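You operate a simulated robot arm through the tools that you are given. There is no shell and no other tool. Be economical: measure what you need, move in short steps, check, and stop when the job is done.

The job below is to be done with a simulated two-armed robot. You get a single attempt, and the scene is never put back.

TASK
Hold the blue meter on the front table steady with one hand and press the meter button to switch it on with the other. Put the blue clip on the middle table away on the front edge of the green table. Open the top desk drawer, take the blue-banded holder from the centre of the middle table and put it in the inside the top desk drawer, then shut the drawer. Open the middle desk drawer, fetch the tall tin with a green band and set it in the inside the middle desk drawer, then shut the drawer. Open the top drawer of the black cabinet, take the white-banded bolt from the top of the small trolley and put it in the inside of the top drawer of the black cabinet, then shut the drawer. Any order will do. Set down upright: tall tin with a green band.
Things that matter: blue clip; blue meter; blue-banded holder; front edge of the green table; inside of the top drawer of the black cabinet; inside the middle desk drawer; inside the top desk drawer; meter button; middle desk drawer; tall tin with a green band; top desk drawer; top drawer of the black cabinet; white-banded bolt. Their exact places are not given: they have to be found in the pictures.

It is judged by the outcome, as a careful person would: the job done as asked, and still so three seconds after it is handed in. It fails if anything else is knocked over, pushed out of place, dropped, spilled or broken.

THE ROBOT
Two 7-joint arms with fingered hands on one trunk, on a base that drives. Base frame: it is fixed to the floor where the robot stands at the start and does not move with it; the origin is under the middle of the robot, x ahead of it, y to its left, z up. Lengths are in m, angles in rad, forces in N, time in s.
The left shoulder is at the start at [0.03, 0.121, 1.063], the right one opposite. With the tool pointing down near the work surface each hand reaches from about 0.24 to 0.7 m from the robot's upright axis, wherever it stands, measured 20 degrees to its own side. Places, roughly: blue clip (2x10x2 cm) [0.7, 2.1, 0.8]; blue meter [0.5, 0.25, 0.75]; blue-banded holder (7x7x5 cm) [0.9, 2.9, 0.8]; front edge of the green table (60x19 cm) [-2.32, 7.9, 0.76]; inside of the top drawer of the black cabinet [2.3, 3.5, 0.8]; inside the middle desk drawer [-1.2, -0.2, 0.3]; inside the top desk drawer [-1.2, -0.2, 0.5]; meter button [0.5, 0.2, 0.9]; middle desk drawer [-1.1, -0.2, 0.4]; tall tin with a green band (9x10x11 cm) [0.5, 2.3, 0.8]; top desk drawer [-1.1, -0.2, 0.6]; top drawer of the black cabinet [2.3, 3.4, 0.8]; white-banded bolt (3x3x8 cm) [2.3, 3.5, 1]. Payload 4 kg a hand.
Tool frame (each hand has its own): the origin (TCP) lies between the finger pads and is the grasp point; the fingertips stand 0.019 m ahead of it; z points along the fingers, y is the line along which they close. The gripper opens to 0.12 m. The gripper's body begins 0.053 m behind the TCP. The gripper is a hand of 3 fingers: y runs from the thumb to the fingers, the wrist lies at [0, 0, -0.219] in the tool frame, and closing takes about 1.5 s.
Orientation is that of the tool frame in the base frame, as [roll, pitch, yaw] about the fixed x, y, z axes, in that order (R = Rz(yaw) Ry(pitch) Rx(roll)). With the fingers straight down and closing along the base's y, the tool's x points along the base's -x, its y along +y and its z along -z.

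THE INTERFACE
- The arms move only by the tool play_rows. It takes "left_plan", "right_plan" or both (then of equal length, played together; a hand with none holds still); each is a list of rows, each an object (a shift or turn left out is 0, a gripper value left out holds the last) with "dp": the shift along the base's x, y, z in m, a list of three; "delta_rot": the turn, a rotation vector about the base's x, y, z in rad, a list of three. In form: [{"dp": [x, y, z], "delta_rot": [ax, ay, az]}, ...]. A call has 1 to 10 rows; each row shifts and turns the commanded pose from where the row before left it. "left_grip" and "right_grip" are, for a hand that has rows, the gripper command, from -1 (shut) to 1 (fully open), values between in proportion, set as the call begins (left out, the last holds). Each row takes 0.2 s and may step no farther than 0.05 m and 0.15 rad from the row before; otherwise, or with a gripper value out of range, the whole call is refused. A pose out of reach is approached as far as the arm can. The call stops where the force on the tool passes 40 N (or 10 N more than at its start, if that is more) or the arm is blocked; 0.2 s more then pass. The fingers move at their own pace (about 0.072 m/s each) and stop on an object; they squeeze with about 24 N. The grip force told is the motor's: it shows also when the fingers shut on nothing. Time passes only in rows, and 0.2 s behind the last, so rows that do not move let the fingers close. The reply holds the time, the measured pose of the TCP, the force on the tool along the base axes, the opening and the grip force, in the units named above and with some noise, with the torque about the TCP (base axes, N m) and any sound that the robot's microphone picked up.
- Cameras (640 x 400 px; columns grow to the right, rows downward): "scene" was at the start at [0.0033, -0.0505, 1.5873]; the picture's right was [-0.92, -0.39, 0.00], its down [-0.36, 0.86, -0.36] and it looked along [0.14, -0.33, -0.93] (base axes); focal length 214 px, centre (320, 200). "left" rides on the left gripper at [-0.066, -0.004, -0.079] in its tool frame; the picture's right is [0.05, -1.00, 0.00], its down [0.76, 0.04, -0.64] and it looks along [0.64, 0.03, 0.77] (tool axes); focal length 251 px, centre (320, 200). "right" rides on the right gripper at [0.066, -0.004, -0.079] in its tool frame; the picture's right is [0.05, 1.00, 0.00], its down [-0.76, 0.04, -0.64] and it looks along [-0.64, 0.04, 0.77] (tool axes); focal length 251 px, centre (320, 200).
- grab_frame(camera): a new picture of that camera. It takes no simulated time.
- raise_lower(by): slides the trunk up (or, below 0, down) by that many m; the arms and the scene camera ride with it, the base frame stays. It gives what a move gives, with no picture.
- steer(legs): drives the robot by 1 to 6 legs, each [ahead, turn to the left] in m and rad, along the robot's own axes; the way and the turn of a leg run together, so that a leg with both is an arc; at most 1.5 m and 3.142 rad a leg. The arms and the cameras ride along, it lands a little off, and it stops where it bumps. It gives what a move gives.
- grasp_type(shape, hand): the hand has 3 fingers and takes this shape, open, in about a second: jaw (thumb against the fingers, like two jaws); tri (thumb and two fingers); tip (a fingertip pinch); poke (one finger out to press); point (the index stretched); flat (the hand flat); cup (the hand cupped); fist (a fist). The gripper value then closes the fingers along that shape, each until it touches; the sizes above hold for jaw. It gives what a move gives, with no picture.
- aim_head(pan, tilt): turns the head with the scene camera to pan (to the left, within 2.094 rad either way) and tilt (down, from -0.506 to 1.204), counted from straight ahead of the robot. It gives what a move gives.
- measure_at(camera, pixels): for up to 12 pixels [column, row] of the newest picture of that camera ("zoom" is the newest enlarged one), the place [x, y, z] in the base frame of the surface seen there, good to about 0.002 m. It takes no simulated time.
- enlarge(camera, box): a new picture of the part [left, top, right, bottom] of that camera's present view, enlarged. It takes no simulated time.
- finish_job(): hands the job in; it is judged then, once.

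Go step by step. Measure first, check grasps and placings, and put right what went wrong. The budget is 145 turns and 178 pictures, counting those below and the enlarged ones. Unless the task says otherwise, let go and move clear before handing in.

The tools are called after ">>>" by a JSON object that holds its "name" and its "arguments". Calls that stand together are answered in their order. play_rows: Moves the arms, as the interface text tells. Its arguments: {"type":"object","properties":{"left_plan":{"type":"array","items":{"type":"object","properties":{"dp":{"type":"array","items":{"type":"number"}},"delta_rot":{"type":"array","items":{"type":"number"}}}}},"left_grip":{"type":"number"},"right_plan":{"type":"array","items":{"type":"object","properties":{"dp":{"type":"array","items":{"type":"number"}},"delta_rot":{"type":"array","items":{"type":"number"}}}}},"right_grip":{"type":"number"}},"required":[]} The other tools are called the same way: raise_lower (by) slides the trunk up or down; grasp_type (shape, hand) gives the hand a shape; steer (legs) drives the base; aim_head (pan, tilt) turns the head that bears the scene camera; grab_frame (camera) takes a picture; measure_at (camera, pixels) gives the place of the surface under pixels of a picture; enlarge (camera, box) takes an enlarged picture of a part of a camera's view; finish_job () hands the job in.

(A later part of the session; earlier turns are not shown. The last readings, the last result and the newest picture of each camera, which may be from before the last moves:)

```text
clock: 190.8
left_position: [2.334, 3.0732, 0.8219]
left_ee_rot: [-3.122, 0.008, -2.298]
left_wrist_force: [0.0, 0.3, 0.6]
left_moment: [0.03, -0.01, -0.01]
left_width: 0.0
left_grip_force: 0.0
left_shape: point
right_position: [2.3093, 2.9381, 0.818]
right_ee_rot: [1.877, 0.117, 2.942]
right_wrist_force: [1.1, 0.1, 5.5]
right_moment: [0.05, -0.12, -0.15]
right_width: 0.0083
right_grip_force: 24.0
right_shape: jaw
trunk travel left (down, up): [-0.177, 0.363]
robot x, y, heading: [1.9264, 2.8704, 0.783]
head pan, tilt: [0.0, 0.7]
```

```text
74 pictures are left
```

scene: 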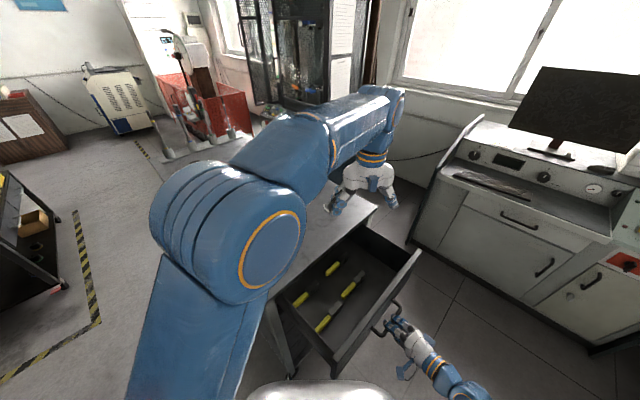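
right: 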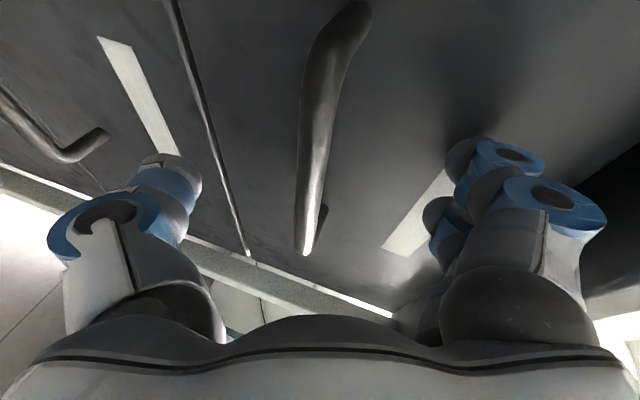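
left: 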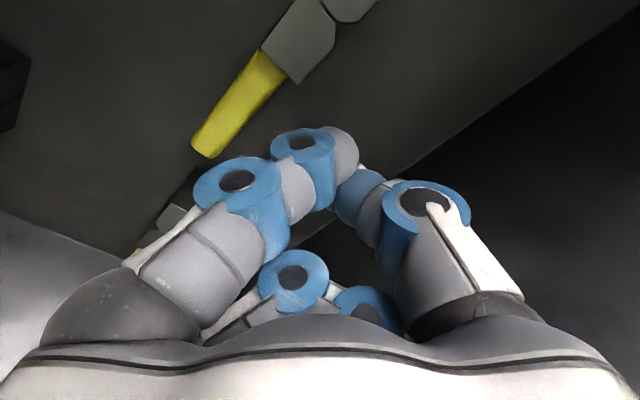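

The torque on the wrist vanished, suggesting the bolt dropped. Lifting slowly to look.

>>> {"name": "play_rows", "arguments": {"left_plan": [{"dp": [0, 0, 0.02]}, {"dp": [0, 0, 0.045]}, {"dp": [0, 0, 0.045]}, {"dp": [0, 0, 0.045]}, {"dp": [0, 0, 0.045]}, {"dp": [0, 0, 0.045]}, {"dp": [0, 0, 0.045]}]}}

>>> {"name": "grab_frame", "arguments": {"camera": "left"}}

>>> {"name": "enlarge", "arguments": {"camera": "scene", "box": [280, 140, 440, 370]}}

```text
clock: 192.4
left_position: [2.3341, 3.0748, 1.1123]
left_ee_rot: [-3.123, 0.007, -2.297]
left_wrist_force: [-0.1, 1.2, -0.3]
left_moment: [0.01, 0.03, 0.04]
left_width: 0.0
left_grip_force: 0.0
left_shape: point
right_position: [2.3078, 2.9384, 0.8184]
right_ee_rot: [1.876, 0.117, 2.941]
right_wrist_force: [1.4, -0.9, 6.5]
right_moment: [0.06, -0.1, -0.1]
right_width: 0.0084
right_grip_force: 23.3
right_shape: jaw
trunk travel left (down, up): [-0.177, 0.363]
robot x, y, heading: [1.9258, 2.8719, 0.781]
head pan, tilt: [0.0, 0.7]
```

```text
73 pictures are left
```

left: 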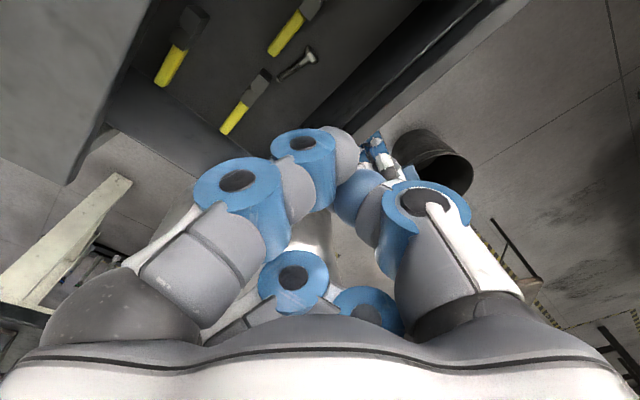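

```text
1.74 times, centred on (360, 255) of scene
```

zoom: 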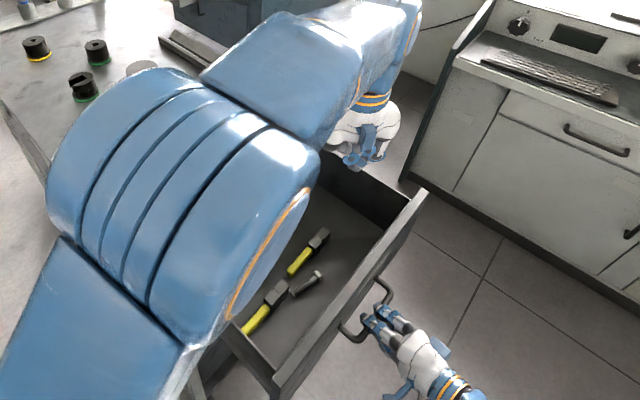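

The bolt lies on the drawer floor (297,65). Now I'll push the drawer shut with the right hand.

>>> {"name": "play_rows", "arguments": {"right_plan": [{"dp": [0, 0.03, 0]}, {"dp": [0, 0.03, 0]}, {"dp": [0, 0.03, 0]}, {"dp": [0, 0.03, 0]}, {"dp": [0, 0.03, 0]}, {"dp": [0, 0.03, 0]}, {"dp": [0, 0.03, 0]}, {"dp": [0, 0.03, 0]}, {"dp": [0, 0.018, 0]}]}}

>>> {"name": "grab_frame", "arguments": {"camera": "scene"}}

```text
clock: 194.4
left_position: [2.3347, 3.075, 1.1104]
left_ee_rot: [-3.119, 0.007, -2.298]
left_wrist_force: [0.3, -0.4, -0.2]
left_moment: [0.01, -0.01, 0.01]
left_width: 0.0
left_grip_force: 0.1
left_shape: point
right_position: [2.3082, 3.1957, 0.8182]
right_ee_rot: [1.876, 0.117, 2.942]
right_wrist_force: [-3.6, 3.6, 1.0]
right_moment: [0.01, 0.0, -0.07]
right_width: 0.0084
right_grip_force: 23.4
right_shape: jaw
trunk travel left (down, up): [-0.177, 0.363]
robot x, y, heading: [1.9277, 2.8712, 0.783]
head pan, tilt: [0.0, 0.7]
```

```text
71 pictures are left
```

scene: 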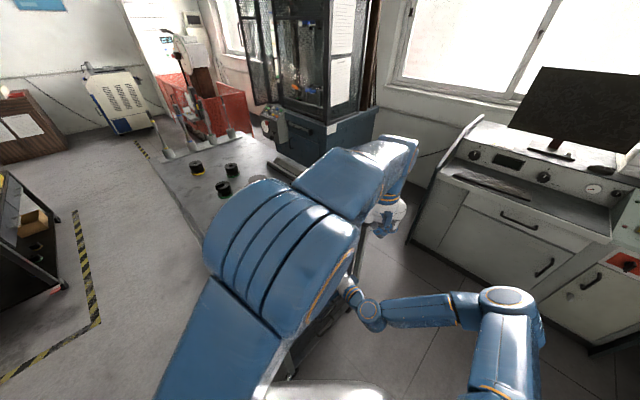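

Almost shut; a last small push, then release, back off and stow the right hand.

>>> {"name": "play_rows", "arguments": {"right_plan": [{"dp": [0, 0.005, 0]}, {"dp": [0, 0.003, 0]}, {"dp": [0, 0, 0]}]}}

>>> {"name": "play_rows", "arguments": {"right_plan": [{"dp": [0, 0, 0]}, {"dp": [0, 0, 0]}, {"dp": [0, 0, 0]}, {"dp": [0, 0, 0]}], "right_grip": 0.7}}

>>> {"name": "play_rows", "arguments": {"right_plan": [{"dp": [-0.008, -0.031, 0.01]}, {"dp": [-0.008, -0.031, 0.01]}, {"dp": [-0.008, -0.031, 0.01]}]}}

>>> {"name": "grab_frame", "arguments": {"camera": "right"}}

>>> {"name": "play_rows", "arguments": {"right_plan": [{"dp": [0.005, -0.02, 0.007], "delta_rot": [-0.037, -0.139, 0.0435]}, {"dp": [0.005, -0.02, 0.007], "delta_rot": [-0.037, -0.139, 0.0435]}, {"dp": [0.005, -0.02, 0.007], "delta_rot": [-0.037, -0.139, 0.0435]}, {"dp": [0.005, -0.02, 0.007], "delta_rot": [-0.037, -0.139, 0.0435]}, {"dp": [0.005, -0.02, 0.007], "delta_rot": [-0.037, -0.139, 0.0435]}, {"dp": [0.005, -0.015, 0.007], "delta_rot": [-0.037, -0.139, 0.0435]}, {"dp": [0.005, -0.015, 0.007], "delta_rot": [-0.037, -0.139, 0.0435]}, {"dp": [0.005, -0.015, 0.007], "delta_rot": [-0.037, -0.139, 0.0435]}, {"dp": [0.005, -0.01, 0.007], "delta_rot": [-0.037, -0.139, 0.0435]}, {"dp": [0.005, -0.01, 0.007], "delta_rot": [-0.037, -0.139, 0.0435]}]}}

>>> {"name": "play_rows", "arguments": {"right_plan": [{"dp": [0.015, -0.02, 0.02], "delta_rot": [-0.14, 0.037, 0]}, {"dp": [0.015, -0.02, 0.02], "delta_rot": [-0.14, 0.037, 0]}, {"dp": [0.015, -0.02, 0.02], "delta_rot": [-0.14, 0.037, 0]}, {"dp": [0.015, -0.02, 0.02], "delta_rot": [-0.14, 0.037, 0]}, {"dp": [0.015, -0.02, 0.02], "delta_rot": [-0.14, 0.037, 0]}, {"dp": [0.015, -0.02, 0.02], "delta_rot": [-0.14, 0.037, 0]}, {"dp": [0.015, -0.02, 0.02], "delta_rot": [-0.14, 0.037, 0]}, {"dp": [0.015, -0.02, 0.02], "delta_rot": [-0.14, 0.037, 0]}, {"dp": [0.015, -0.02, 0.02], "delta_rot": [-0.14, 0.037, 0]}]}}

>>> {"name": "grasp_type", "arguments": {"shape": "jaw", "hand": "left"}}

>>> {"name": "raise_lower", "arguments": {"by": 0.15}}

>>> {"name": "grab_frame", "arguments": {"camera": "scene"}}

```text
clock: 195.2
left_position: [2.3338, 3.0724, 1.1114]
left_ee_rot: [-3.122, 0.008, -2.297]
left_wrist_force: [-0.1, 0.3, -0.3]
left_moment: [0.02, 0.01, -0.02]
left_width: 0.0
left_grip_force: 0.0
left_shape: point
right_position: [2.3077, 3.1982, 0.8196]
right_ee_rot: [1.881, 0.114, 2.944]
right_wrist_force: [-12.4, -20.5, -3.9]
right_moment: [-0.22, 0.11, -0.12]
right_width: 0.0094
right_grip_force: 24.1
right_shape: jaw
right hand out of reach, approached as far as the arm can: row 2
trunk travel left (down, up): [-0.177, 0.363]
robot x, y, heading: [1.9267, 2.874, 0.782]
head pan, tilt: [0.0, 0.7]
```

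```text
clock: 196.2
left_position: [2.3345, 3.0745, 1.1099]
left_ee_rot: [-3.121, 0.007, -2.295]
left_wrist_force: [-1.1, 1.1, 0.5]
left_moment: [0.0, -0.01, 0.01]
left_width: 0.0
left_grip_force: 0.1
left_shape: point
right_position: [2.3095, 3.2004, 0.8182]
right_ee_rot: [1.876, 0.115, 2.94]
right_wrist_force: [0.5, -1.2, 0.3]
right_moment: [0.06, 0.0, 0.03]
right_width: 0.1019
right_grip_force: 0.1
right_shape: jaw
trunk travel left (down, up): [-0.177, 0.363]
robot x, y, heading: [1.9308, 2.8708, 0.784]
head pan, tilt: [0.0, 0.7]
```

```text
clock: 197.0
left_position: [2.3341, 3.0726, 1.111]
left_ee_rot: [-3.12, 0.009, -2.299]
left_wrist_force: [0.1, -0.2, 0.9]
left_moment: [0.02, 0.02, -0.01]
left_width: 0.0001
left_grip_force: 0.0
left_shape: point
right_position: [2.2845, 3.1061, 0.8503]
right_ee_rot: [1.874, 0.118, 2.941]
right_wrist_force: [-0.3, -0.5, 0.1]
right_moment: [0.0, 0.01, -0.01]
right_width: 0.1018
right_grip_force: 0.0
right_shape: jaw
trunk travel left (down, up): [-0.177, 0.363]
robot x, y, heading: [1.9254, 2.873, 0.794]
head pan, tilt: [0.0, 0.7]
```

```text
70 pictures are left
```

right: 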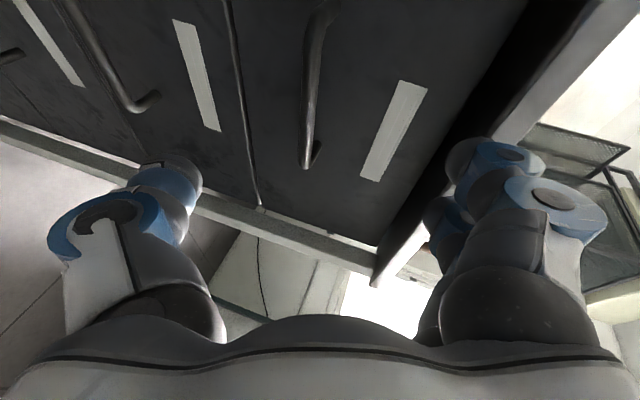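

```text
clock: 199.2
left_position: [2.3342, 3.0736, 1.1103]
left_ee_rot: [-3.121, 0.009, -2.296]
left_wrist_force: [-0.3, -0.5, 0.7]
left_moment: [0.01, 0.01, -0.01]
left_width: 0.0001
left_grip_force: 0.0
left_shape: point
right_position: [2.3413, 2.9416, 0.9152]
right_ee_rot: [-2.945, 1.249, -1.631]
right_wrist_force: [-0.4, -1.0, -0.1]
right_moment: [0.0, -0.01, 0.0]
right_width: 0.1017
right_grip_force: 0.1
right_shape: jaw
right hand out of reach, approached as far as the arm can: row 5, 6
trunk travel left (down, up): [-0.177, 0.363]
robot x, y, heading: [1.9279, 2.8728, 0.785]
head pan, tilt: [0.0, 0.7]
```

```text
clock: 201.2
left_position: [2.3353, 3.0753, 1.1104]
left_ee_rot: [-3.121, 0.007, -2.298]
left_wrist_force: [-0.8, -1.2, 0.2]
left_moment: [0.02, -0.02, -0.03]
left_width: 0.0
left_grip_force: 0.1
left_shape: point
right_position: [2.4813, 2.7629, 1.0947]
right_ee_rot: [-3.134, -0.051, -1.771]
right_wrist_force: [0.1, 0.4, 0.7]
right_moment: [-0.01, 0.01, -0.02]
right_width: 0.1021
right_grip_force: 0.1
right_shape: jaw
right hand out of reach, approached as far as the arm can: row 1
trunk travel left (down, up): [-0.177, 0.363]
robot x, y, heading: [1.9307, 2.8718, 0.789]
head pan, tilt: [0.0, 0.7]
```

```text
clock: 202.1
left_position: [2.3339, 3.0738, 1.1115]
left_ee_rot: [-3.121, 0.008, -2.296]
left_wrist_force: [-0.4, 0.1, 0.3]
left_moment: [-0.01, 0.02, -0.02]
left_width: 0.1201
left_grip_force: 0.1
left_shape: jaw
right_position: [2.4792, 2.7627, 1.0948]
right_ee_rot: [-3.135, -0.049, -1.77]
right_wrist_force: [-0.7, 0.3, 0.3]
right_moment: [-0.03, -0.02, 0.0]
right_width: 0.1018
right_grip_force: 0.0
right_shape: jaw
trunk travel left (down, up): [-0.177, 0.363]
robot x, y, heading: [1.9248, 2.8714, 0.784]
head pan, tilt: [0.0, 0.7]
```

```text
clock: 203.9
left_position: [2.3344, 3.0736, 1.2604]
left_ee_rot: [-3.121, 0.007, -2.297]
left_wrist_force: [-0.6, 0.0, -0.3]
left_moment: [0.03, 0.01, 0.0]
left_width: 0.12
left_grip_force: 0.1
left_shape: jaw
right_position: [2.4798, 2.7625, 1.2443]
right_ee_rot: [-3.136, -0.049, -1.77]
right_wrist_force: [-0.4, 0.3, -0.4]
right_moment: [-0.01, 0.06, 0.0]
right_width: 0.1018
right_grip_force: 0.1
right_shape: jaw
trunk travel left (down, up): [-0.327, 0.213]
robot x, y, heading: [1.9279, 2.87, 0.78]
head pan, tilt: [0.0, 0.7]
```

```text
69 pictures are left
```

scene: 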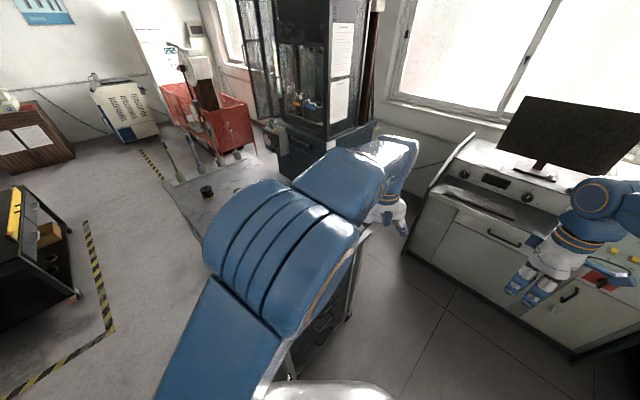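

The drawer is shut. Next is the holder: back off, turn to face the middle table (-x), and look.

>>> {"name": "steer", "arguments": {"legs": [[-0.15, 0]]}}

>>> {"name": "steer", "arguments": {"legs": [[0, 0.6]]}}

>>> {"name": "steer", "arguments": {"legs": [[0, 0.6]]}}

>>> {"name": "steer", "arguments": {"legs": [[0, 0.6]]}}

>>> {"name": "steer", "arguments": {"legs": [[0, 0.56]]}}

>>> {"name": "aim_head", "arguments": {"pan": 0.0, "tilt": 0.7}}

>>> {"name": "grab_frame", "arguments": {"camera": "scene"}}

```text
clock: 205.2
left_position: [2.2274, 2.9672, 1.2615]
left_ee_rot: [-3.12, 0.008, -2.296]
left_wrist_force: [-0.3, -1.5, 0.6]
left_moment: [0.0, -0.04, 0.06]
left_width: 0.1199
left_grip_force: 0.1
left_shape: jaw
right_position: [2.3726, 2.655, 1.2445]
right_ee_rot: [-3.136, -0.048, -1.768]
right_wrist_force: [-0.5, 1.2, 0.0]
right_moment: [0.01, -0.05, 0.01]
right_width: 0.1019
right_grip_force: 0.1
right_shape: jaw
trunk travel left (down, up): [-0.327, 0.213]
robot x, y, heading: [1.8168, 2.7618, 0.783]
head pan, tilt: [0.0, 0.7]
```

```text
clock: 207.3
left_position: [2.0472, 3.1678, 1.2611]
left_ee_rot: [-3.122, 0.01, -1.699]
left_wrist_force: [-1.3, 0.0, -0.2]
left_moment: [-0.03, 0.01, 0.0]
left_width: 0.1199
left_grip_force: 0.0
left_shape: jaw
right_position: [2.3404, 2.9908, 1.2432]
right_ee_rot: [-3.136, -0.049, -1.172]
right_wrist_force: [0.0, -0.6, -1.0]
right_moment: [0.0, 0.01, 0.0]
right_width: 0.1018
right_grip_force: 0.1
right_shape: jaw
trunk travel left (down, up): [-0.327, 0.213]
robot x, y, heading: [1.8557, 2.766, 1.38]
head pan, tilt: [0.0, 0.7]
```

```text
clock: 209.3
left_position: [1.7846, 3.1981, 1.2621]
left_ee_rot: [-3.12, 0.008, -1.098]
left_wrist_force: [0.0, -0.6, 0.3]
left_moment: [0.03, 0.02, -0.01]
left_width: 0.1199
left_grip_force: 0.0
left_shape: jaw
right_position: [2.1278, 3.2203, 1.2439]
right_ee_rot: [-3.132, -0.049, -0.572]
right_wrist_force: [-0.8, -1.1, -0.5]
right_moment: [0.0, 0.01, 0.01]
right_width: 0.1023
right_grip_force: 0.0
right_shape: jaw
trunk travel left (down, up): [-0.327, 0.213]
robot x, y, heading: [1.8936, 2.7757, 1.985]
head pan, tilt: [0.0, 0.7]
```

```text
clock: 211.4
left_position: [1.5616, 3.0632, 1.2605]
left_ee_rot: [-3.119, 0.007, -0.495]
left_wrist_force: [-0.9, 0.3, -0.8]
left_moment: [0.03, -0.04, 0.03]
left_width: 0.1202
left_grip_force: 0.0
left_shape: jaw
right_position: [1.8311, 3.2772, 1.2448]
right_ee_rot: [-3.133, -0.051, 0.032]
right_wrist_force: [-0.7, 0.4, 1.0]
right_moment: [0.0, -0.04, -0.02]
right_width: 0.1022
right_grip_force: 0.1
right_shape: jaw
trunk travel left (down, up): [-0.327, 0.213]
robot x, y, heading: [1.9065, 2.8027, 2.589]
head pan, tilt: [0.0, 0.7]
```

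```text
clock: 213.3
left_position: [1.4768, 2.8377, 1.262]
left_ee_rot: [-3.121, 0.008, 0.07]
left_wrist_force: [0.3, 0.5, 0.4]
left_moment: [0.03, 0.0, 0.01]
left_width: 0.12
left_grip_force: 0.0
left_shape: jaw
right_position: [1.5906, 3.1606, 1.2447]
right_ee_rot: [-3.135, -0.049, 0.598]
right_wrist_force: [-0.3, 0.7, 0.0]
right_moment: [0.02, 0.02, -0.02]
right_width: 0.1022
right_grip_force: 0.1
right_shape: jaw
trunk travel left (down, up): [-0.327, 0.213]
robot x, y, heading: [1.9071, 2.8376, -3.139]
head pan, tilt: [0.0, 0.7]
```

```text
clock: 213.9
left_position: [1.4761, 2.8353, 1.2609]
left_ee_rot: [-3.118, 0.006, 0.07]
left_wrist_force: [-0.5, 0.1, 0.0]
left_moment: [0.06, -0.03, 0.0]
left_width: 0.1199
left_grip_force: 0.1
left_shape: jaw
right_position: [1.5902, 3.1608, 1.2444]
right_ee_rot: [-3.133, -0.052, 0.599]
right_wrist_force: [0.8, -0.3, 0.4]
right_moment: [0.0, -0.02, 0.04]
right_width: 0.1021
right_grip_force: 0.1
right_shape: jaw
trunk travel left (down, up): [-0.327, 0.213]
robot x, y, heading: [1.9084, 2.8349, -3.138]
head pan, tilt: [0.0, 0.7]
```

```text
68 pictures are left
```

scene: 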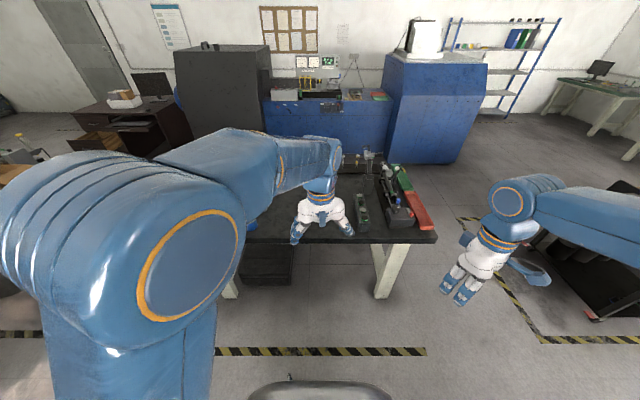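

>>> {"name": "enlarge", "arguments": {"camera": "scene", "box": [230, 140, 450, 270]}}

>>> {"name": "measure_at", "arguments": {"camera": "zoom", "pixels": [[385, 215], [405, 180], [490, 175], [565, 225], [590, 300], [60, 255], [490, 230], [395, 250], [150, 290]]}}

```text
2.91 times, centred on (340, 205) of scene
```

zoom: 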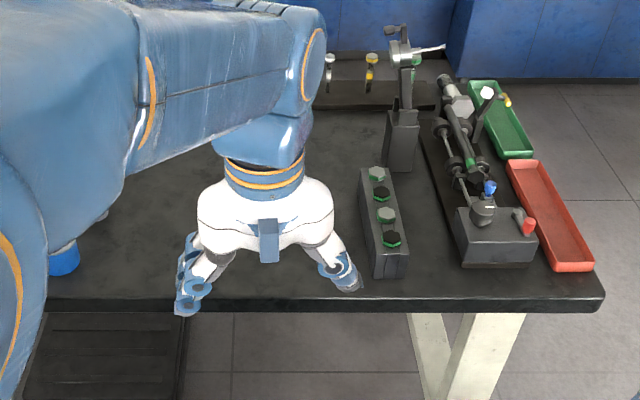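

```text
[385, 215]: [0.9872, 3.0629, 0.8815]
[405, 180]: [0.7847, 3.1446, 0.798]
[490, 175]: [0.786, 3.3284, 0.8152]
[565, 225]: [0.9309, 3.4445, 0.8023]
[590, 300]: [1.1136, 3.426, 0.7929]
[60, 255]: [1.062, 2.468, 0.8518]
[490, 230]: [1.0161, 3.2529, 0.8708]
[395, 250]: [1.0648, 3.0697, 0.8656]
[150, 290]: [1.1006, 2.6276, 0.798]
```

>>> {"name": "play_rows", "arguments": {"left_plan": [{"dp": [0.01, -0.045, 0.01]}, {"dp": [0.01, -0.045, 0.01]}, {"dp": [0.01, -0.045, 0.01]}, {"dp": [0.01, -0.045, 0.01]}, {"dp": [0.01, -0.045, 0.01]}, {"dp": [0.01, -0.045, 0.01]}, {"dp": [0.01, -0.045, 0.01]}]}}

>>> {"name": "enlarge", "arguments": {"camera": "scene", "box": [180, 120, 450, 270]}}

```text
clock: 215.5
left_position: [1.5476, 2.5226, 1.3304]
left_ee_rot: [-3.119, 0.008, 0.07]
left_wrist_force: [-0.4, 0.5, 0.0]
left_moment: [0.0, -0.03, -0.02]
left_width: 0.1201
left_grip_force: 0.1
left_shape: jaw
right_position: [1.5919, 3.1615, 1.2446]
right_ee_rot: [-3.132, -0.05, 0.599]
right_wrist_force: [-0.2, 0.6, 0.6]
right_moment: [0.0, 0.03, 0.02]
right_width: 0.1021
right_grip_force: 0.1
right_shape: jaw
trunk travel left (down, up): [-0.327, 0.213]
robot x, y, heading: [1.9105, 2.835, -3.136]
head pan, tilt: [0.0, 0.7]
```

```text
2.37 times, centred on (315, 195) of scene
```

zoom: 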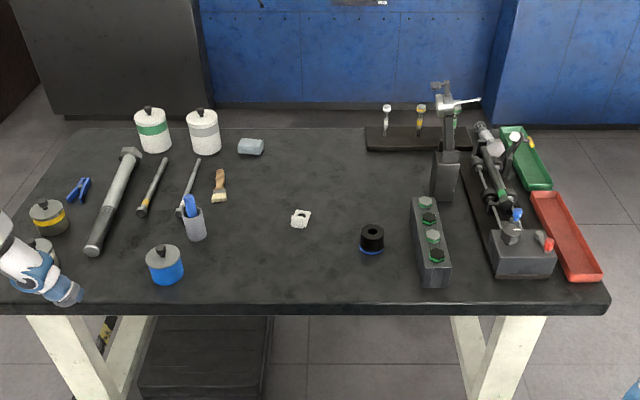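

Now clear: holder (black with blue band) at (372,238), tall tin with green band at (153,130), blue clip at (78,188) in the zoom. Measuring them.

>>> {"name": "measure_at", "arguments": {"camera": "zoom", "pixels": [[372, 230], [372, 245], [361, 240], [384, 240], [372, 252], [153, 112], [153, 145], [138, 130], [168, 130], [78, 180], [84, 190], [72, 195]]}}

```text
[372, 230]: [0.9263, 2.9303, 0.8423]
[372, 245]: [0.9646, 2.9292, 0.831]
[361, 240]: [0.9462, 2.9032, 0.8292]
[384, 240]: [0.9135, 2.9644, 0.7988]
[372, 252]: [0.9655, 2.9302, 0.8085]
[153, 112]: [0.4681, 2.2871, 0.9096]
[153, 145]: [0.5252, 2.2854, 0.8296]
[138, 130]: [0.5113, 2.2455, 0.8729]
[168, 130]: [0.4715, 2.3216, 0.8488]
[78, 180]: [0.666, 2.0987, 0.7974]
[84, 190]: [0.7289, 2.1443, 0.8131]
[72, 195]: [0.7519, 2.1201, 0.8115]
```

Holder at (0.932, 2.930), top 0.845. I'll drive 0.42 m closer and bring the right hand above it, opened wide.

>>> {"name": "steer", "arguments": {"legs": [[0.42, 0]]}}

>>> {"name": "play_rows", "arguments": {"right_plan": [{"dp": [-0.03, -0.029, -0.025], "delta_rot": [0, 0.01, 0.1]}, {"dp": [-0.03, -0.029, -0.025], "delta_rot": [0, 0.01, 0.1]}, {"dp": [-0.03, -0.029, -0.025], "delta_rot": [0, 0.01, 0.1]}, {"dp": [-0.03, -0.029, -0.025], "delta_rot": [0, 0.01, 0.1]}, {"dp": [-0.03, -0.029, -0.025], "delta_rot": [0, 0.01, 0.05]}, {"dp": [-0.03, -0.029, -0.025]}, {"dp": [-0.03, -0.028, -0.025]}, {"dp": [-0.03, -0.028, -0.025]}], "right_grip": 1}}

>>> {"name": "grab_frame", "arguments": {"camera": "right"}}

```text
clock: 218.1
left_position: [1.1242, 2.5194, 1.3308]
left_ee_rot: [-3.12, 0.007, 0.073]
left_wrist_force: [0.2, 0.0, 0.3]
left_moment: [0.03, -0.02, 0.0]
left_width: 0.12
left_grip_force: 0.0
left_shape: jaw
right_position: [1.1653, 3.1575, 1.2438]
right_ee_rot: [-3.134, -0.05, 0.604]
right_wrist_force: [0.1, 0.1, 0.3]
right_moment: [0.0, -0.03, 0.05]
right_width: 0.102
right_grip_force: 0.2
right_shape: jaw
trunk travel left (down, up): [-0.327, 0.213]
robot x, y, heading: [1.4847, 2.8309, -3.132]
head pan, tilt: [0.0, 0.7]
```

```text
clock: 219.9
left_position: [1.1237, 2.519, 1.3297]
left_ee_rot: [-3.12, 0.005, 0.075]
left_wrist_force: [-0.8, -0.7, 0.1]
left_moment: [-0.04, 0.01, 0.01]
left_width: 0.1199
left_grip_force: 0.1
left_shape: jaw
right_position: [0.9236, 2.9272, 1.0427]
right_ee_rot: [-3.098, -0.016, 1.051]
right_wrist_force: [-0.9, -0.3, -0.2]
right_moment: [0.02, 0.02, 0.02]
right_width: 0.1197
right_grip_force: 0.0
right_shape: jaw
trunk travel left (down, up): [-0.327, 0.213]
robot x, y, heading: [1.4828, 2.8353, -3.133]
head pan, tilt: [0.0, 0.7]
```

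```text
65 pictures are left
```

right: 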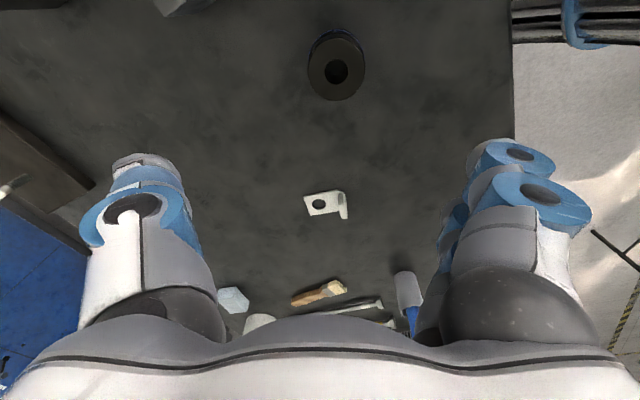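

>>> {"name": "measure_at", "arguments": {"camera": "right", "pixels": [[336, 50], [336, 95], [312, 72], [362, 72], [330, 30], [318, 38]]}}

```text
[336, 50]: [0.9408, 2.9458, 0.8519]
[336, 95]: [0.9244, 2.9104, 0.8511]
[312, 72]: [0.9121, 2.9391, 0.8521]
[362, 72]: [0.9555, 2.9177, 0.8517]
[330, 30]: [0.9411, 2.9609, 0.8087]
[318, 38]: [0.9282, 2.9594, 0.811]
```

Holder centre is (0.934, 2.929). Descending and grasping.

>>> {"name": "play_rows", "arguments": {"right_plan": [{"dp": [0.01, 0.002, -0.045]}, {"dp": [0, 0, -0.048]}, {"dp": [0, 0, -0.048]}, {"dp": [0, 0, -0.045]}, {"dp": [0, 0, -0.02]}, {"dp": [0, 0, -0.009]}]}}

>>> {"name": "play_rows", "arguments": {"right_plan": [{"dp": [0, 0, 0]}, {"dp": [0, 0, 0]}, {"dp": [0, 0, 0]}, {"dp": [0, 0, 0]}, {"dp": [0, 0, 0]}, {"dp": [0, 0, 0]}], "right_grip": -1}}

>>> {"name": "play_rows", "arguments": {"right_plan": [{"dp": [0, 0, 0.03]}, {"dp": [0, 0, 0.045]}, {"dp": [0, 0, 0.045]}, {"dp": [0, 0, 0.045]}, {"dp": [0, 0, 0.045]}]}}

>>> {"name": "grab_frame", "arguments": {"camera": "right"}}

```text
clock: 221.3
left_position: [1.1248, 2.5182, 1.3312]
left_ee_rot: [-3.121, 0.007, 0.076]
left_wrist_force: [0.5, 0.2, 0.1]
left_moment: [0.01, 0.02, -0.02]
left_width: 0.1201
left_grip_force: 0.2
left_shape: jaw
right_position: [0.9365, 2.9301, 0.8285]
right_ee_rot: [-3.097, -0.018, 1.051]
right_wrist_force: [0.2, -0.7, 0.0]
right_moment: [-0.04, 0.03, 0.01]
right_width: 0.1199
right_grip_force: 0.1
right_shape: jaw
trunk travel left (down, up): [-0.327, 0.213]
robot x, y, heading: [1.4858, 2.8329, -3.129]
head pan, tilt: [0.0, 0.7]
```

```text
clock: 222.7
left_position: [1.1256, 2.5199, 1.3326]
left_ee_rot: [-3.122, 0.009, 0.075]
left_wrist_force: [-0.1, 0.0, 0.9]
left_moment: [-0.01, -0.01, -0.01]
left_width: 0.1202
left_grip_force: 0.1
left_shape: jaw
right_position: [0.936, 2.9297, 0.8288]
right_ee_rot: [-3.098, -0.017, 1.052]
right_wrist_force: [-0.3, 0.0, 2.4]
right_moment: [-0.19, -0.18, 0.03]
right_width: 0.0474
right_grip_force: 24.2
right_shape: jaw
trunk travel left (down, up): [-0.327, 0.213]
robot x, y, heading: [1.4849, 2.8347, -3.128]
head pan, tilt: [0.0, 0.7]
```

```text
clock: 223.9
left_position: [1.1249, 2.5187, 1.3312]
left_ee_rot: [-3.121, 0.008, 0.077]
left_wrist_force: [-0.1, 0.2, -1.3]
left_moment: [-0.02, 0.04, -0.04]
left_width: 0.1197
left_grip_force: 0.0
left_shape: jaw
right_position: [0.9369, 2.9295, 1.0387]
right_ee_rot: [-3.098, -0.017, 1.052]
right_wrist_force: [0.1, -0.3, -8.7]
right_moment: [0.01, -0.01, -0.01]
right_width: 0.0462
right_grip_force: 24.3
right_shape: jaw
trunk travel left (down, up): [-0.327, 0.213]
robot x, y, heading: [1.4825, 2.8333, -3.133]
head pan, tilt: [0.0, 0.7]
```

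```text
64 pictures are left
```

right: 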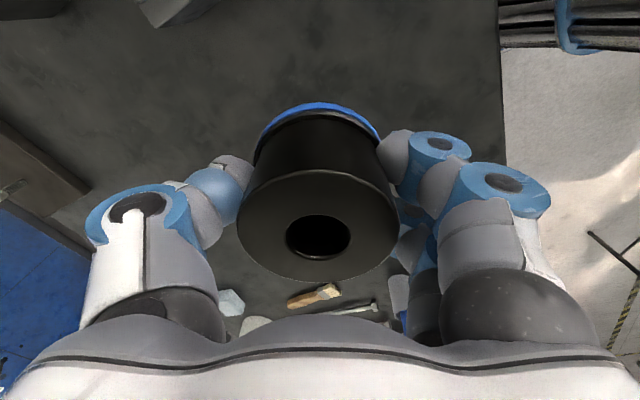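

The holder is held (about 0.9 kg). I'll retract it, then drive around to the table's -y side for the tin.

>>> {"name": "play_rows", "arguments": {"right_plan": [{"dp": [0.02, 0.03, 0.035]}, {"dp": [0.02, 0.03, 0.035]}, {"dp": [0.02, 0.03, 0.035]}, {"dp": [0.02, 0.03, 0.035]}, {"dp": [0.02, 0.03, 0.035]}, {"dp": [0.02, 0.03, 0.03]}]}}

>>> {"name": "steer", "arguments": {"legs": [[-0.15, 0]]}}

>>> {"name": "steer", "arguments": {"legs": [[0, 0.53]]}}

>>> {"name": "steer", "arguments": {"legs": [[0, 0.53]]}}

>>> {"name": "steer", "arguments": {"legs": [[0, 0.52]]}}

>>> {"name": "steer", "arguments": {"legs": [[1.42, 0]]}}

>>> {"name": "steer", "arguments": {"legs": [[0, -0.53]]}}

>>> {"name": "steer", "arguments": {"legs": [[0, -0.53]]}}

>>> {"name": "steer", "arguments": {"legs": [[0, -0.52]]}}

```text
refused: row 1 steps farther than a row can; nothing moved
```

```text
clock: 225.3
left_position: [1.2759, 2.5211, 1.3317]
left_ee_rot: [-3.12, 0.008, 0.074]
left_wrist_force: [1.1, 0.6, -0.5]
left_moment: [0.01, 0.03, 0.03]
left_width: 0.1202
left_grip_force: 0.1
left_shape: jaw
right_position: [1.0866, 2.9315, 1.0405]
right_ee_rot: [-3.098, -0.016, 1.054]
right_wrist_force: [1.6, 0.1, -7.6]
right_moment: [-0.01, 0.04, 0.02]
right_width: 0.0462
right_grip_force: 23.8
right_shape: jaw
trunk travel left (down, up): [-0.327, 0.213]
robot x, y, heading: [1.6306, 2.8348, -3.127]
head pan, tilt: [0.0, 0.7]
```

```text
clock: 227.4
left_position: [1.4831, 2.3809, 1.3309]
left_ee_rot: [-3.121, 0.008, 0.605]
left_wrist_force: [0.2, -0.8, -0.5]
left_moment: [0.0, -0.01, 0.02]
left_width: 0.1199
left_grip_force: 0.0
left_shape: jaw
right_position: [1.1132, 2.6413, 1.037]
right_ee_rot: [-3.1, -0.022, 1.583]
right_wrist_force: [0.3, -0.5, -7.3]
right_moment: [-0.01, 0.0, 0.02]
right_width: 0.0454
right_grip_force: 24.0
right_shape: jaw
trunk travel left (down, up): [-0.327, 0.213]
robot x, y, heading: [1.6153, 2.8728, -2.576]
head pan, tilt: [0.0, 0.7]
stopped in leg 1: the robot was blocked; the commanded pose is now the measured one
```

```text
clock: 229.3
left_position: [1.7402, 2.3783, 1.3312]
left_ee_rot: [-3.122, 0.007, 1.12]
left_wrist_force: [0.3, 0.2, 0.0]
left_moment: [0.0, -0.01, 0.0]
left_width: 0.1203
left_grip_force: 0.1
left_shape: jaw
right_position: [1.2922, 2.423, 1.0375]
right_ee_rot: [-3.102, -0.024, 2.097]
right_wrist_force: [-0.2, -0.7, -7.6]
right_moment: [0.0, 0.02, 0.0]
right_width: 0.0452
right_grip_force: 24.2
right_shape: jaw
trunk travel left (down, up): [-0.327, 0.213]
robot x, y, heading: [1.5833, 2.8917, -2.037]
head pan, tilt: [0.0, 0.7]
stopped in leg 1: the robot was blocked; the commanded pose is now the measured one
```

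```text
clock: 231.3
left_position: [1.9695, 2.519, 1.3306]
left_ee_rot: [-3.119, 0.01, 1.627]
left_wrist_force: [1.1, -0.2, -0.6]
left_moment: [0.0, 0.05, 0.04]
left_width: 0.12
left_grip_force: 0.0
left_shape: jaw
right_position: [1.5529, 2.3398, 1.038]
right_ee_rot: [-3.098, -0.028, 2.602]
right_wrist_force: [-0.3, 0.1, -7.4]
right_moment: [0.02, 0.06, -0.03]
right_width: 0.0451
right_grip_force: 23.9
right_shape: jaw
trunk travel left (down, up): [-0.327, 0.213]
robot x, y, heading: [1.5353, 2.8879, -1.538]
head pan, tilt: [0.0, 0.7]
stopped in leg 1: the robot was blocked; the commanded pose is now the measured one
```

```text
clock: 238.3
left_position: [2.0139, 1.1043, 1.3325]
left_ee_rot: [-3.122, 0.009, 1.628]
left_wrist_force: [0.1, -1.0, 0.4]
left_moment: [0.01, -0.01, 0.01]
left_width: 0.1201
left_grip_force: 0.1
left_shape: jaw
right_position: [1.5981, 0.9234, 1.0389]
right_ee_rot: [-3.098, -0.025, 2.602]
right_wrist_force: [-0.4, 0.0, -7.7]
right_moment: [0.06, 0.0, -0.01]
right_width: 0.0452
right_grip_force: 24.3
right_shape: jaw
trunk travel left (down, up): [-0.327, 0.213]
robot x, y, heading: [1.5818, 1.4721, -1.537]
head pan, tilt: [0.0, 0.7]
```

```text
clock: 240.4
left_position: [1.7679, 0.9361, 1.3318]
left_ee_rot: [-3.122, 0.009, 1.09]
left_wrist_force: [0.2, -0.2, -0.1]
left_moment: [-0.02, 0.01, 0.03]
left_width: 0.1199
left_grip_force: 0.0
left_shape: jaw
right_position: [1.3179, 0.9953, 1.0367]
right_ee_rot: [-3.102, -0.025, 2.067]
right_wrist_force: [-0.6, -0.7, -7.8]
right_moment: [0.0, -0.03, 0.0]
right_width: 0.0452
right_grip_force: 24.1
right_shape: jaw
trunk travel left (down, up): [-0.327, 0.213]
robot x, y, heading: [1.6199, 1.458, -2.076]
head pan, tilt: [0.0, 0.7]
stopped in leg 1: the robot was blocked; the commanded pose is now the measured one
```

```text
clock: 241.7
left_position: [1.6499, 0.915, 1.3328]
left_ee_rot: [-3.122, 0.008, 0.859]
left_wrist_force: [-0.5, 1.4, -0.6]
left_moment: [-0.01, -0.04, -0.01]
left_width: 0.12
left_grip_force: 0.0
left_shape: jaw
right_position: [1.2259, 1.0738, 1.0371]
right_ee_rot: [-3.102, -0.028, 1.838]
right_wrist_force: [-0.4, -0.6, -8.6]
right_moment: [-0.02, 0.01, 0.0]
right_width: 0.0451
right_grip_force: 23.6
right_shape: jaw
trunk travel left (down, up): [-0.327, 0.213]
robot x, y, heading: [1.6379, 1.4414, -2.298]
head pan, tilt: [0.0, 0.7]
stopped in leg 1: the robot was blocked; the commanded pose is now the measured one
```

```text
clock: 243.5
left_position: [1.3821, 0.9768, 1.331]
left_ee_rot: [-3.121, 0.009, 0.339]
left_wrist_force: [0.1, -1.1, 0.5]
left_moment: [0.0, -0.02, -0.01]
left_width: 0.1199
left_grip_force: 0.0
left_shape: jaw
right_position: [1.0923, 1.3252, 1.0362]
right_ee_rot: [-3.099, -0.026, 1.316]
right_wrist_force: [0.6, -0.9, -7.8]
right_moment: [0.05, 0.01, 0.01]
right_width: 0.0451
right_grip_force: 23.8
right_shape: jaw
trunk travel left (down, up): [-0.327, 0.213]
robot x, y, heading: [1.6422, 1.4069, -2.818]
head pan, tilt: [0.0, 0.7]
```

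One turn stalled early near the chair's leg at (1.87, 1.31). I'll check the chair before moving on.

>>> {"name": "aim_head", "arguments": {"pan": 2.05, "tilt": 0.9}}

>>> {"name": "grab_frame", "arguments": {"camera": "scene"}}

```text
clock: 245.5
left_position: [1.3813, 0.9765, 1.3316]
left_ee_rot: [-3.123, 0.009, 0.341]
left_wrist_force: [0.0, 0.0, -1.4]
left_moment: [0.01, -0.02, 0.01]
left_width: 0.1198
left_grip_force: 0.1
left_shape: jaw
right_position: [1.0929, 1.3256, 1.0382]
right_ee_rot: [-3.098, -0.023, 1.317]
right_wrist_force: [-0.1, -0.2, -7.4]
right_moment: [0.04, -0.01, 0.01]
right_width: 0.0449
right_grip_force: 23.8
right_shape: jaw
trunk travel left (down, up): [-0.327, 0.213]
robot x, y, heading: [1.6469, 1.4052, -2.816]
head pan, tilt: [2.051, 0.901]
```

```text
63 pictures are left
```

scene: 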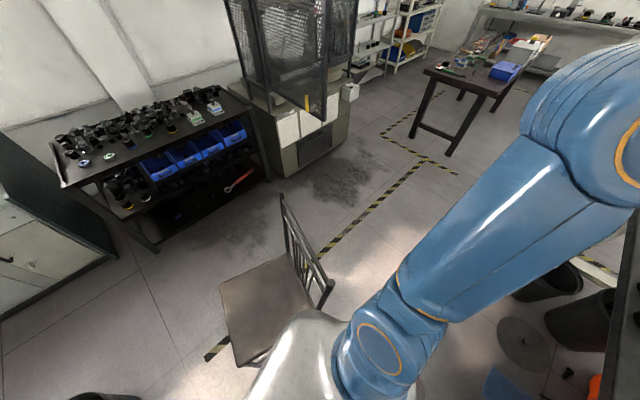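

>>> {"name": "measure_at", "arguments": {"camera": "scene", "pixels": [[238, 362], [245, 362], [222, 287], [285, 260], [243, 350], [312, 300], [282, 200], [330, 285], [213, 350]]}}

>>> {"name": "enlarge", "arguments": {"camera": "scene", "box": [180, 180, 380, 400]}}

```text
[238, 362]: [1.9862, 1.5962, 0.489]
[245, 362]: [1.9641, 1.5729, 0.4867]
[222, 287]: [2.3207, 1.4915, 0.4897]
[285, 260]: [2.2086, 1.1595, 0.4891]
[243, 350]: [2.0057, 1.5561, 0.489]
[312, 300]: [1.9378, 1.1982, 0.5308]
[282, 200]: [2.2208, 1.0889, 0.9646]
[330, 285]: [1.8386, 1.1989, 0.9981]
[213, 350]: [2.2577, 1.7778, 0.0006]
```

```text
1.82 times, centred on (280, 290) of scene
```

zoom: 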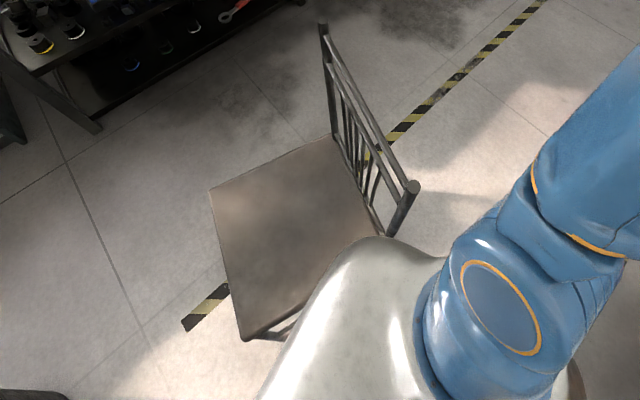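

The base's rear corner came close to the chair. I'll get clear first by driving forward, then turning, and continue to the tin; I'll compare the chair later from the earlier viewpoint.

>>> {"name": "steer", "arguments": {"legs": [[0.25, 0]]}}

>>> {"name": "grab_frame", "arguments": {"camera": "scene"}}

>>> {"name": "steer", "arguments": {"legs": [[0, -0.4]]}}

>>> {"name": "steer", "arguments": {"legs": [[0.72, 0]]}}

>>> {"name": "play_rows", "arguments": {"right_plan": [{"dp": [0.01, 0.02, 0.04]}, {"dp": [0.01, 0.02, 0.04]}, {"dp": [0.01, 0.02, 0.04]}, {"dp": [0.01, 0.02, 0.04]}, {"dp": [0.01, 0.02, 0.04]}]}}

>>> {"name": "steer", "arguments": {"legs": [[0, -0.5]]}}

>>> {"name": "steer", "arguments": {"legs": [[0, -0.5]]}}

>>> {"name": "steer", "arguments": {"legs": [[0, -0.5]]}}

```text
clock: 247.3
left_position: [1.1423, 0.8965, 1.3311]
left_ee_rot: [-3.123, 0.008, 0.339]
left_wrist_force: [-0.9, 0.1, 0.3]
left_moment: [0.02, -0.02, -0.04]
left_width: 0.1199
left_grip_force: 0.0
left_shape: jaw
right_position: [0.8548, 1.2457, 1.0373]
right_ee_rot: [-3.1, -0.024, 1.315]
right_wrist_force: [-1.5, -0.2, -8.0]
right_moment: [0.02, 0.01, 0.02]
right_width: 0.045
right_grip_force: 23.6
right_shape: jaw
trunk travel left (down, up): [-0.327, 0.213]
robot x, y, heading: [1.4087, 1.3258, -2.821]
head pan, tilt: [2.051, 0.901]
```

```text
61 pictures are left
```

scene: 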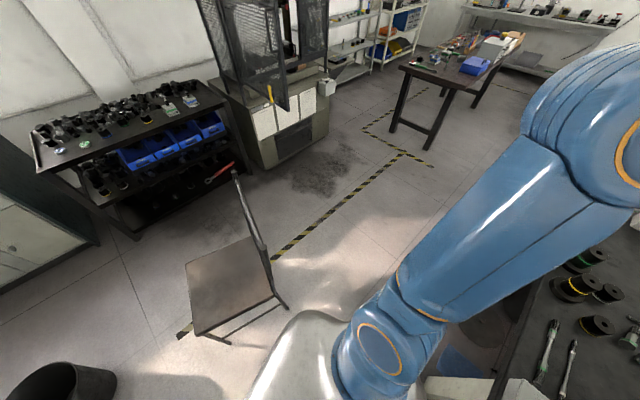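

```text
clock: 248.9
left_position: [0.9989, 1.0323, 1.3313]
left_ee_rot: [-3.122, 0.009, -0.063]
left_wrist_force: [-0.5, 0.0, -0.5]
left_moment: [0.01, -0.05, 0.03]
left_width: 0.1201
left_grip_force: 0.1
left_shape: jaw
right_position: [0.867, 1.4666, 1.0361]
right_ee_rot: [-3.1, -0.025, 0.917]
right_wrist_force: [0.1, -0.7, -7.4]
right_moment: [0.01, -0.05, -0.03]
right_width: 0.045
right_grip_force: 24.4
right_shape: jaw
trunk travel left (down, up): [-0.327, 0.213]
robot x, y, heading: [1.4071, 1.2954, 3.071]
head pan, tilt: [2.051, 0.901]
```

```text
clock: 252.8
left_position: [0.2835, 1.0837, 1.3302]
left_ee_rot: [-3.122, 0.007, -0.059]
left_wrist_force: [-0.3, -0.1, 0.6]
left_moment: [0.02, -0.01, -0.01]
left_width: 0.1201
left_grip_force: 0.0
left_shape: jaw
right_position: [0.1533, 1.5167, 1.0361]
right_ee_rot: [-3.101, -0.026, 0.915]
right_wrist_force: [0.2, 0.7, -7.0]
right_moment: [-0.01, -0.04, -0.04]
right_width: 0.0451
right_grip_force: 24.3
right_shape: jaw
trunk travel left (down, up): [-0.327, 0.213]
robot x, y, heading: [0.6917, 1.342, 3.076]
head pan, tilt: [2.051, 0.901]
```

```text
clock: 254.0
left_position: [0.2849, 1.0821, 1.3316]
left_ee_rot: [-3.123, 0.01, -0.058]
left_wrist_force: [0.4, 0.9, -0.2]
left_moment: [0.01, 0.01, 0.0]
left_width: 0.1201
left_grip_force: 0.0
left_shape: jaw
right_position: [0.2047, 1.6173, 1.2373]
right_ee_rot: [-3.102, -0.026, 0.918]
right_wrist_force: [0.1, 0.7, -7.5]
right_moment: [0.04, 0.03, 0.0]
right_width: 0.045
right_grip_force: 24.2
right_shape: jaw
trunk travel left (down, up): [-0.327, 0.213]
robot x, y, heading: [0.6884, 1.3477, 3.071]
head pan, tilt: [2.051, 0.901]
```

```text
clock: 255.8
left_position: [0.2113, 1.3041, 1.3319]
left_ee_rot: [-3.122, 0.009, -0.548]
left_wrist_force: [0.4, -0.7, 0.5]
left_moment: [0.0, -0.01, -0.03]
left_width: 0.1199
left_grip_force: 0.0
left_shape: jaw
right_position: [0.3911, 1.815, 1.237]
right_ee_rot: [-3.101, -0.024, 0.427]
right_wrist_force: [0.1, -0.3, -8.1]
right_moment: [0.0, -0.01, -0.02]
right_width: 0.0451
right_grip_force: 24.0
right_shape: jaw
trunk travel left (down, up): [-0.327, 0.213]
robot x, y, heading: [0.6724, 1.3123, 2.576]
head pan, tilt: [2.051, 0.901]
```

```text
clock: 257.7
left_position: [0.2631, 1.5278, 1.3312]
left_ee_rot: [-3.124, 0.009, -1.049]
left_wrist_force: [0.0, -0.3, 0.1]
left_moment: [0.0, 0.0, 0.04]
left_width: 0.1198
left_grip_force: 0.0
left_shape: jaw
right_position: [0.6644, 1.89, 1.2367]
right_ee_rot: [-3.101, -0.028, -0.072]
right_wrist_force: [1.0, 0.1, -7.6]
right_moment: [0.0, 0.02, 0.01]
right_width: 0.0448
right_grip_force: 24.1
right_shape: jaw
trunk travel left (down, up): [-0.327, 0.213]
robot x, y, heading: [0.6406, 1.2981, 2.072]
head pan, tilt: [2.051, 0.901]
```

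```text
clock: 259.5
left_position: [0.4205, 1.6833, 1.3308]
left_ee_rot: [-3.121, 0.01, -1.554]
left_wrist_force: [0.2, 0.6, -0.4]
left_moment: [0.01, -0.02, 0.04]
left_width: 0.1202
left_grip_force: 0.0
left_shape: jaw
right_position: [0.9473, 1.8052, 1.2376]
right_ee_rot: [-3.103, -0.027, -0.575]
right_wrist_force: [-0.4, -0.2, -7.5]
right_moment: [-0.01, -0.03, 0.04]
right_width: 0.0448
right_grip_force: 23.7
right_shape: jaw
trunk travel left (down, up): [-0.327, 0.213]
robot x, y, heading: [0.6032, 1.2987, 1.583]
head pan, tilt: [2.051, 0.901]
```

>>> {"name": "measure_at", "arguments": {"camera": "scene", "pixels": [[227, 341], [229, 343], [286, 307], [284, 305], [190, 325], [195, 333], [272, 292], [236, 172], [186, 264]]}}

>>> {"name": "enlarge", "arguments": {"camera": "scene", "box": [0, 0, 640, 400]}}

```text
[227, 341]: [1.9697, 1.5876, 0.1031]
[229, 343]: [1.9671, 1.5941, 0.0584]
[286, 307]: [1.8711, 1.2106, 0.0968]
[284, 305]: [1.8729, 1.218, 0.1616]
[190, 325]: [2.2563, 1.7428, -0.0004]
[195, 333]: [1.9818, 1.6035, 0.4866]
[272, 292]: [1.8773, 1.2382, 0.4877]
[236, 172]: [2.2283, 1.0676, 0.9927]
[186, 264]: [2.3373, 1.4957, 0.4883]
```

```text
1.00 times, centred on (320, 200) of scene (not enlarged: the box is as wide or as high as the picture)
```

zoom: 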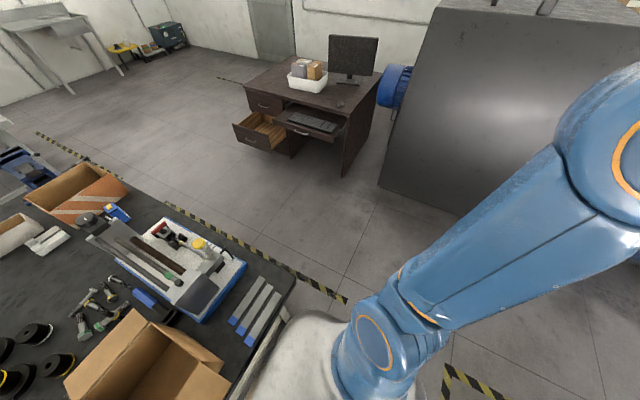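

The chair leg now stands at (1.87, 1.21), so it may have been nudged; I'll check that from the earlier viewpoint on the way back. Now forward to the tin.

>>> {"name": "steer", "arguments": {"legs": [[0.33, 0]]}}

>>> {"name": "aim_head", "arguments": {"pan": 0.1, "tilt": 0.9}}

>>> {"name": "play_rows", "arguments": {"left_plan": [{"dp": [0.012, 0.045, -0.01]}, {"dp": [0.012, 0.045, -0.01]}, {"dp": [0.012, 0.045, -0.01]}, {"dp": [0.012, 0.045, -0.01]}, {"dp": [0.012, 0.045, -0.01]}, {"dp": [0, 0.03, -0.03]}, {"dp": [0, 0, -0.045]}, {"dp": [0, 0, -0.045]}], "left_grip": 1}}

>>> {"name": "grab_frame", "arguments": {"camera": "left"}}

>>> {"name": "grab_frame", "arguments": {"camera": "scene"}}

```text
clock: 261.6
left_position: [0.4167, 2.011, 1.331]
left_ee_rot: [-3.124, 0.009, -1.549]
left_wrist_force: [0.4, -0.3, 0.2]
left_moment: [0.0, -0.01, 0.03]
left_width: 0.12
left_grip_force: 0.0
left_shape: jaw
right_position: [0.9431, 2.1346, 1.2372]
right_ee_rot: [-3.102, -0.024, -0.57]
right_wrist_force: [0.7, 0.5, -7.7]
right_moment: [-0.02, -0.02, 0.0]
right_width: 0.0448
right_grip_force: 23.6
right_shape: jaw
trunk travel left (down, up): [-0.327, 0.213]
robot x, y, heading: [0.6023, 1.6225, 1.585]
head pan, tilt: [2.051, 0.901]
```

```text
clock: 263.6
left_position: [0.4165, 2.0103, 1.3315]
left_ee_rot: [-3.123, 0.011, -1.551]
left_wrist_force: [1.0, -0.1, 0.6]
left_moment: [-0.03, 0.01, 0.01]
left_width: 0.12
left_grip_force: 0.0
left_shape: jaw
right_position: [0.9427, 2.1344, 1.2366]
right_ee_rot: [-3.103, -0.025, -0.57]
right_wrist_force: [-0.4, -0.4, -7.7]
right_moment: [-0.01, -0.04, 0.02]
right_width: 0.045
right_grip_force: 24.2
right_shape: jaw
trunk travel left (down, up): [-0.327, 0.213]
robot x, y, heading: [0.603, 1.6274, 1.585]
head pan, tilt: [0.099, 0.901]
```

```text
clock: 265.4
left_position: [0.4765, 2.2655, 1.1612]
left_ee_rot: [-3.124, 0.01, -1.551]
left_wrist_force: [-0.8, 0.0, -1.0]
left_moment: [0.03, -0.04, 0.01]
left_width: 0.1201
left_grip_force: 0.0
left_shape: jaw
right_position: [0.9428, 2.1359, 1.2361]
right_ee_rot: [-3.102, -0.027, -0.572]
right_wrist_force: [1.4, 0.5, -8.3]
right_moment: [-0.01, -0.01, 0.02]
right_width: 0.0449
right_grip_force: 24.4
right_shape: jaw
trunk travel left (down, up): [-0.327, 0.213]
robot x, y, heading: [0.6014, 1.6232, 1.585]
head pan, tilt: [0.099, 0.901]
```

```text
59 pictures are left
```

left: 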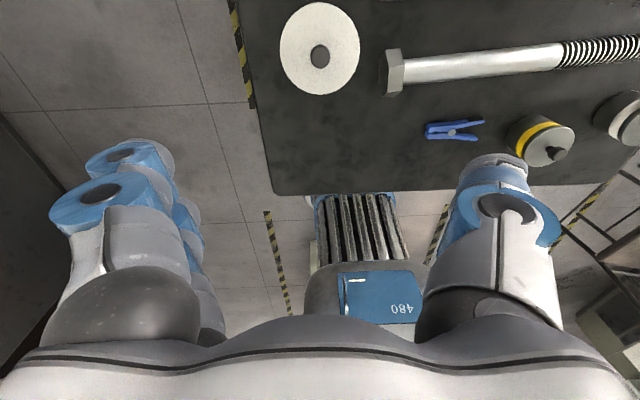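

```text
58 pictures are left
```

scene: 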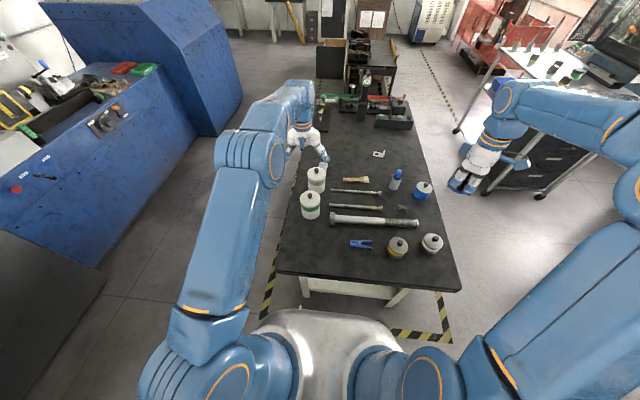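

>>> {"name": "measure_at", "arguments": {"camera": "left", "pixels": [[320, 55], [285, 48], [357, 48], [320, 8], [320, 90], [320, 48], [455, 128], [430, 130], [480, 123]]}}

>>> {"name": "measure_at", "arguments": {"camera": "scene", "pixels": [[309, 193], [309, 208], [300, 212], [319, 212], [316, 168], [316, 182], [380, 154], [360, 243]]}}

```text
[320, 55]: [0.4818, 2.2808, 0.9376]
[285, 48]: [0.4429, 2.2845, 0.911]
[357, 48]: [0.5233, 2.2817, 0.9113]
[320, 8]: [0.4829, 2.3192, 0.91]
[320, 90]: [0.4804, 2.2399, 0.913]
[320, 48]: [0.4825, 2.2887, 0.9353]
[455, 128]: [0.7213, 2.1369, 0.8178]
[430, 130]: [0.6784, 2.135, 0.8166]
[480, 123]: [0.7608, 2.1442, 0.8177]
```

```text
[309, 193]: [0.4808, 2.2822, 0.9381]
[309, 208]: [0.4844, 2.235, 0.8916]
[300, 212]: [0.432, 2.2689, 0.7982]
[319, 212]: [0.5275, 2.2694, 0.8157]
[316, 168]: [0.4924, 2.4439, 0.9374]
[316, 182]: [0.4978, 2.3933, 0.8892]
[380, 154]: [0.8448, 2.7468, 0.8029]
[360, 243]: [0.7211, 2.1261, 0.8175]
```

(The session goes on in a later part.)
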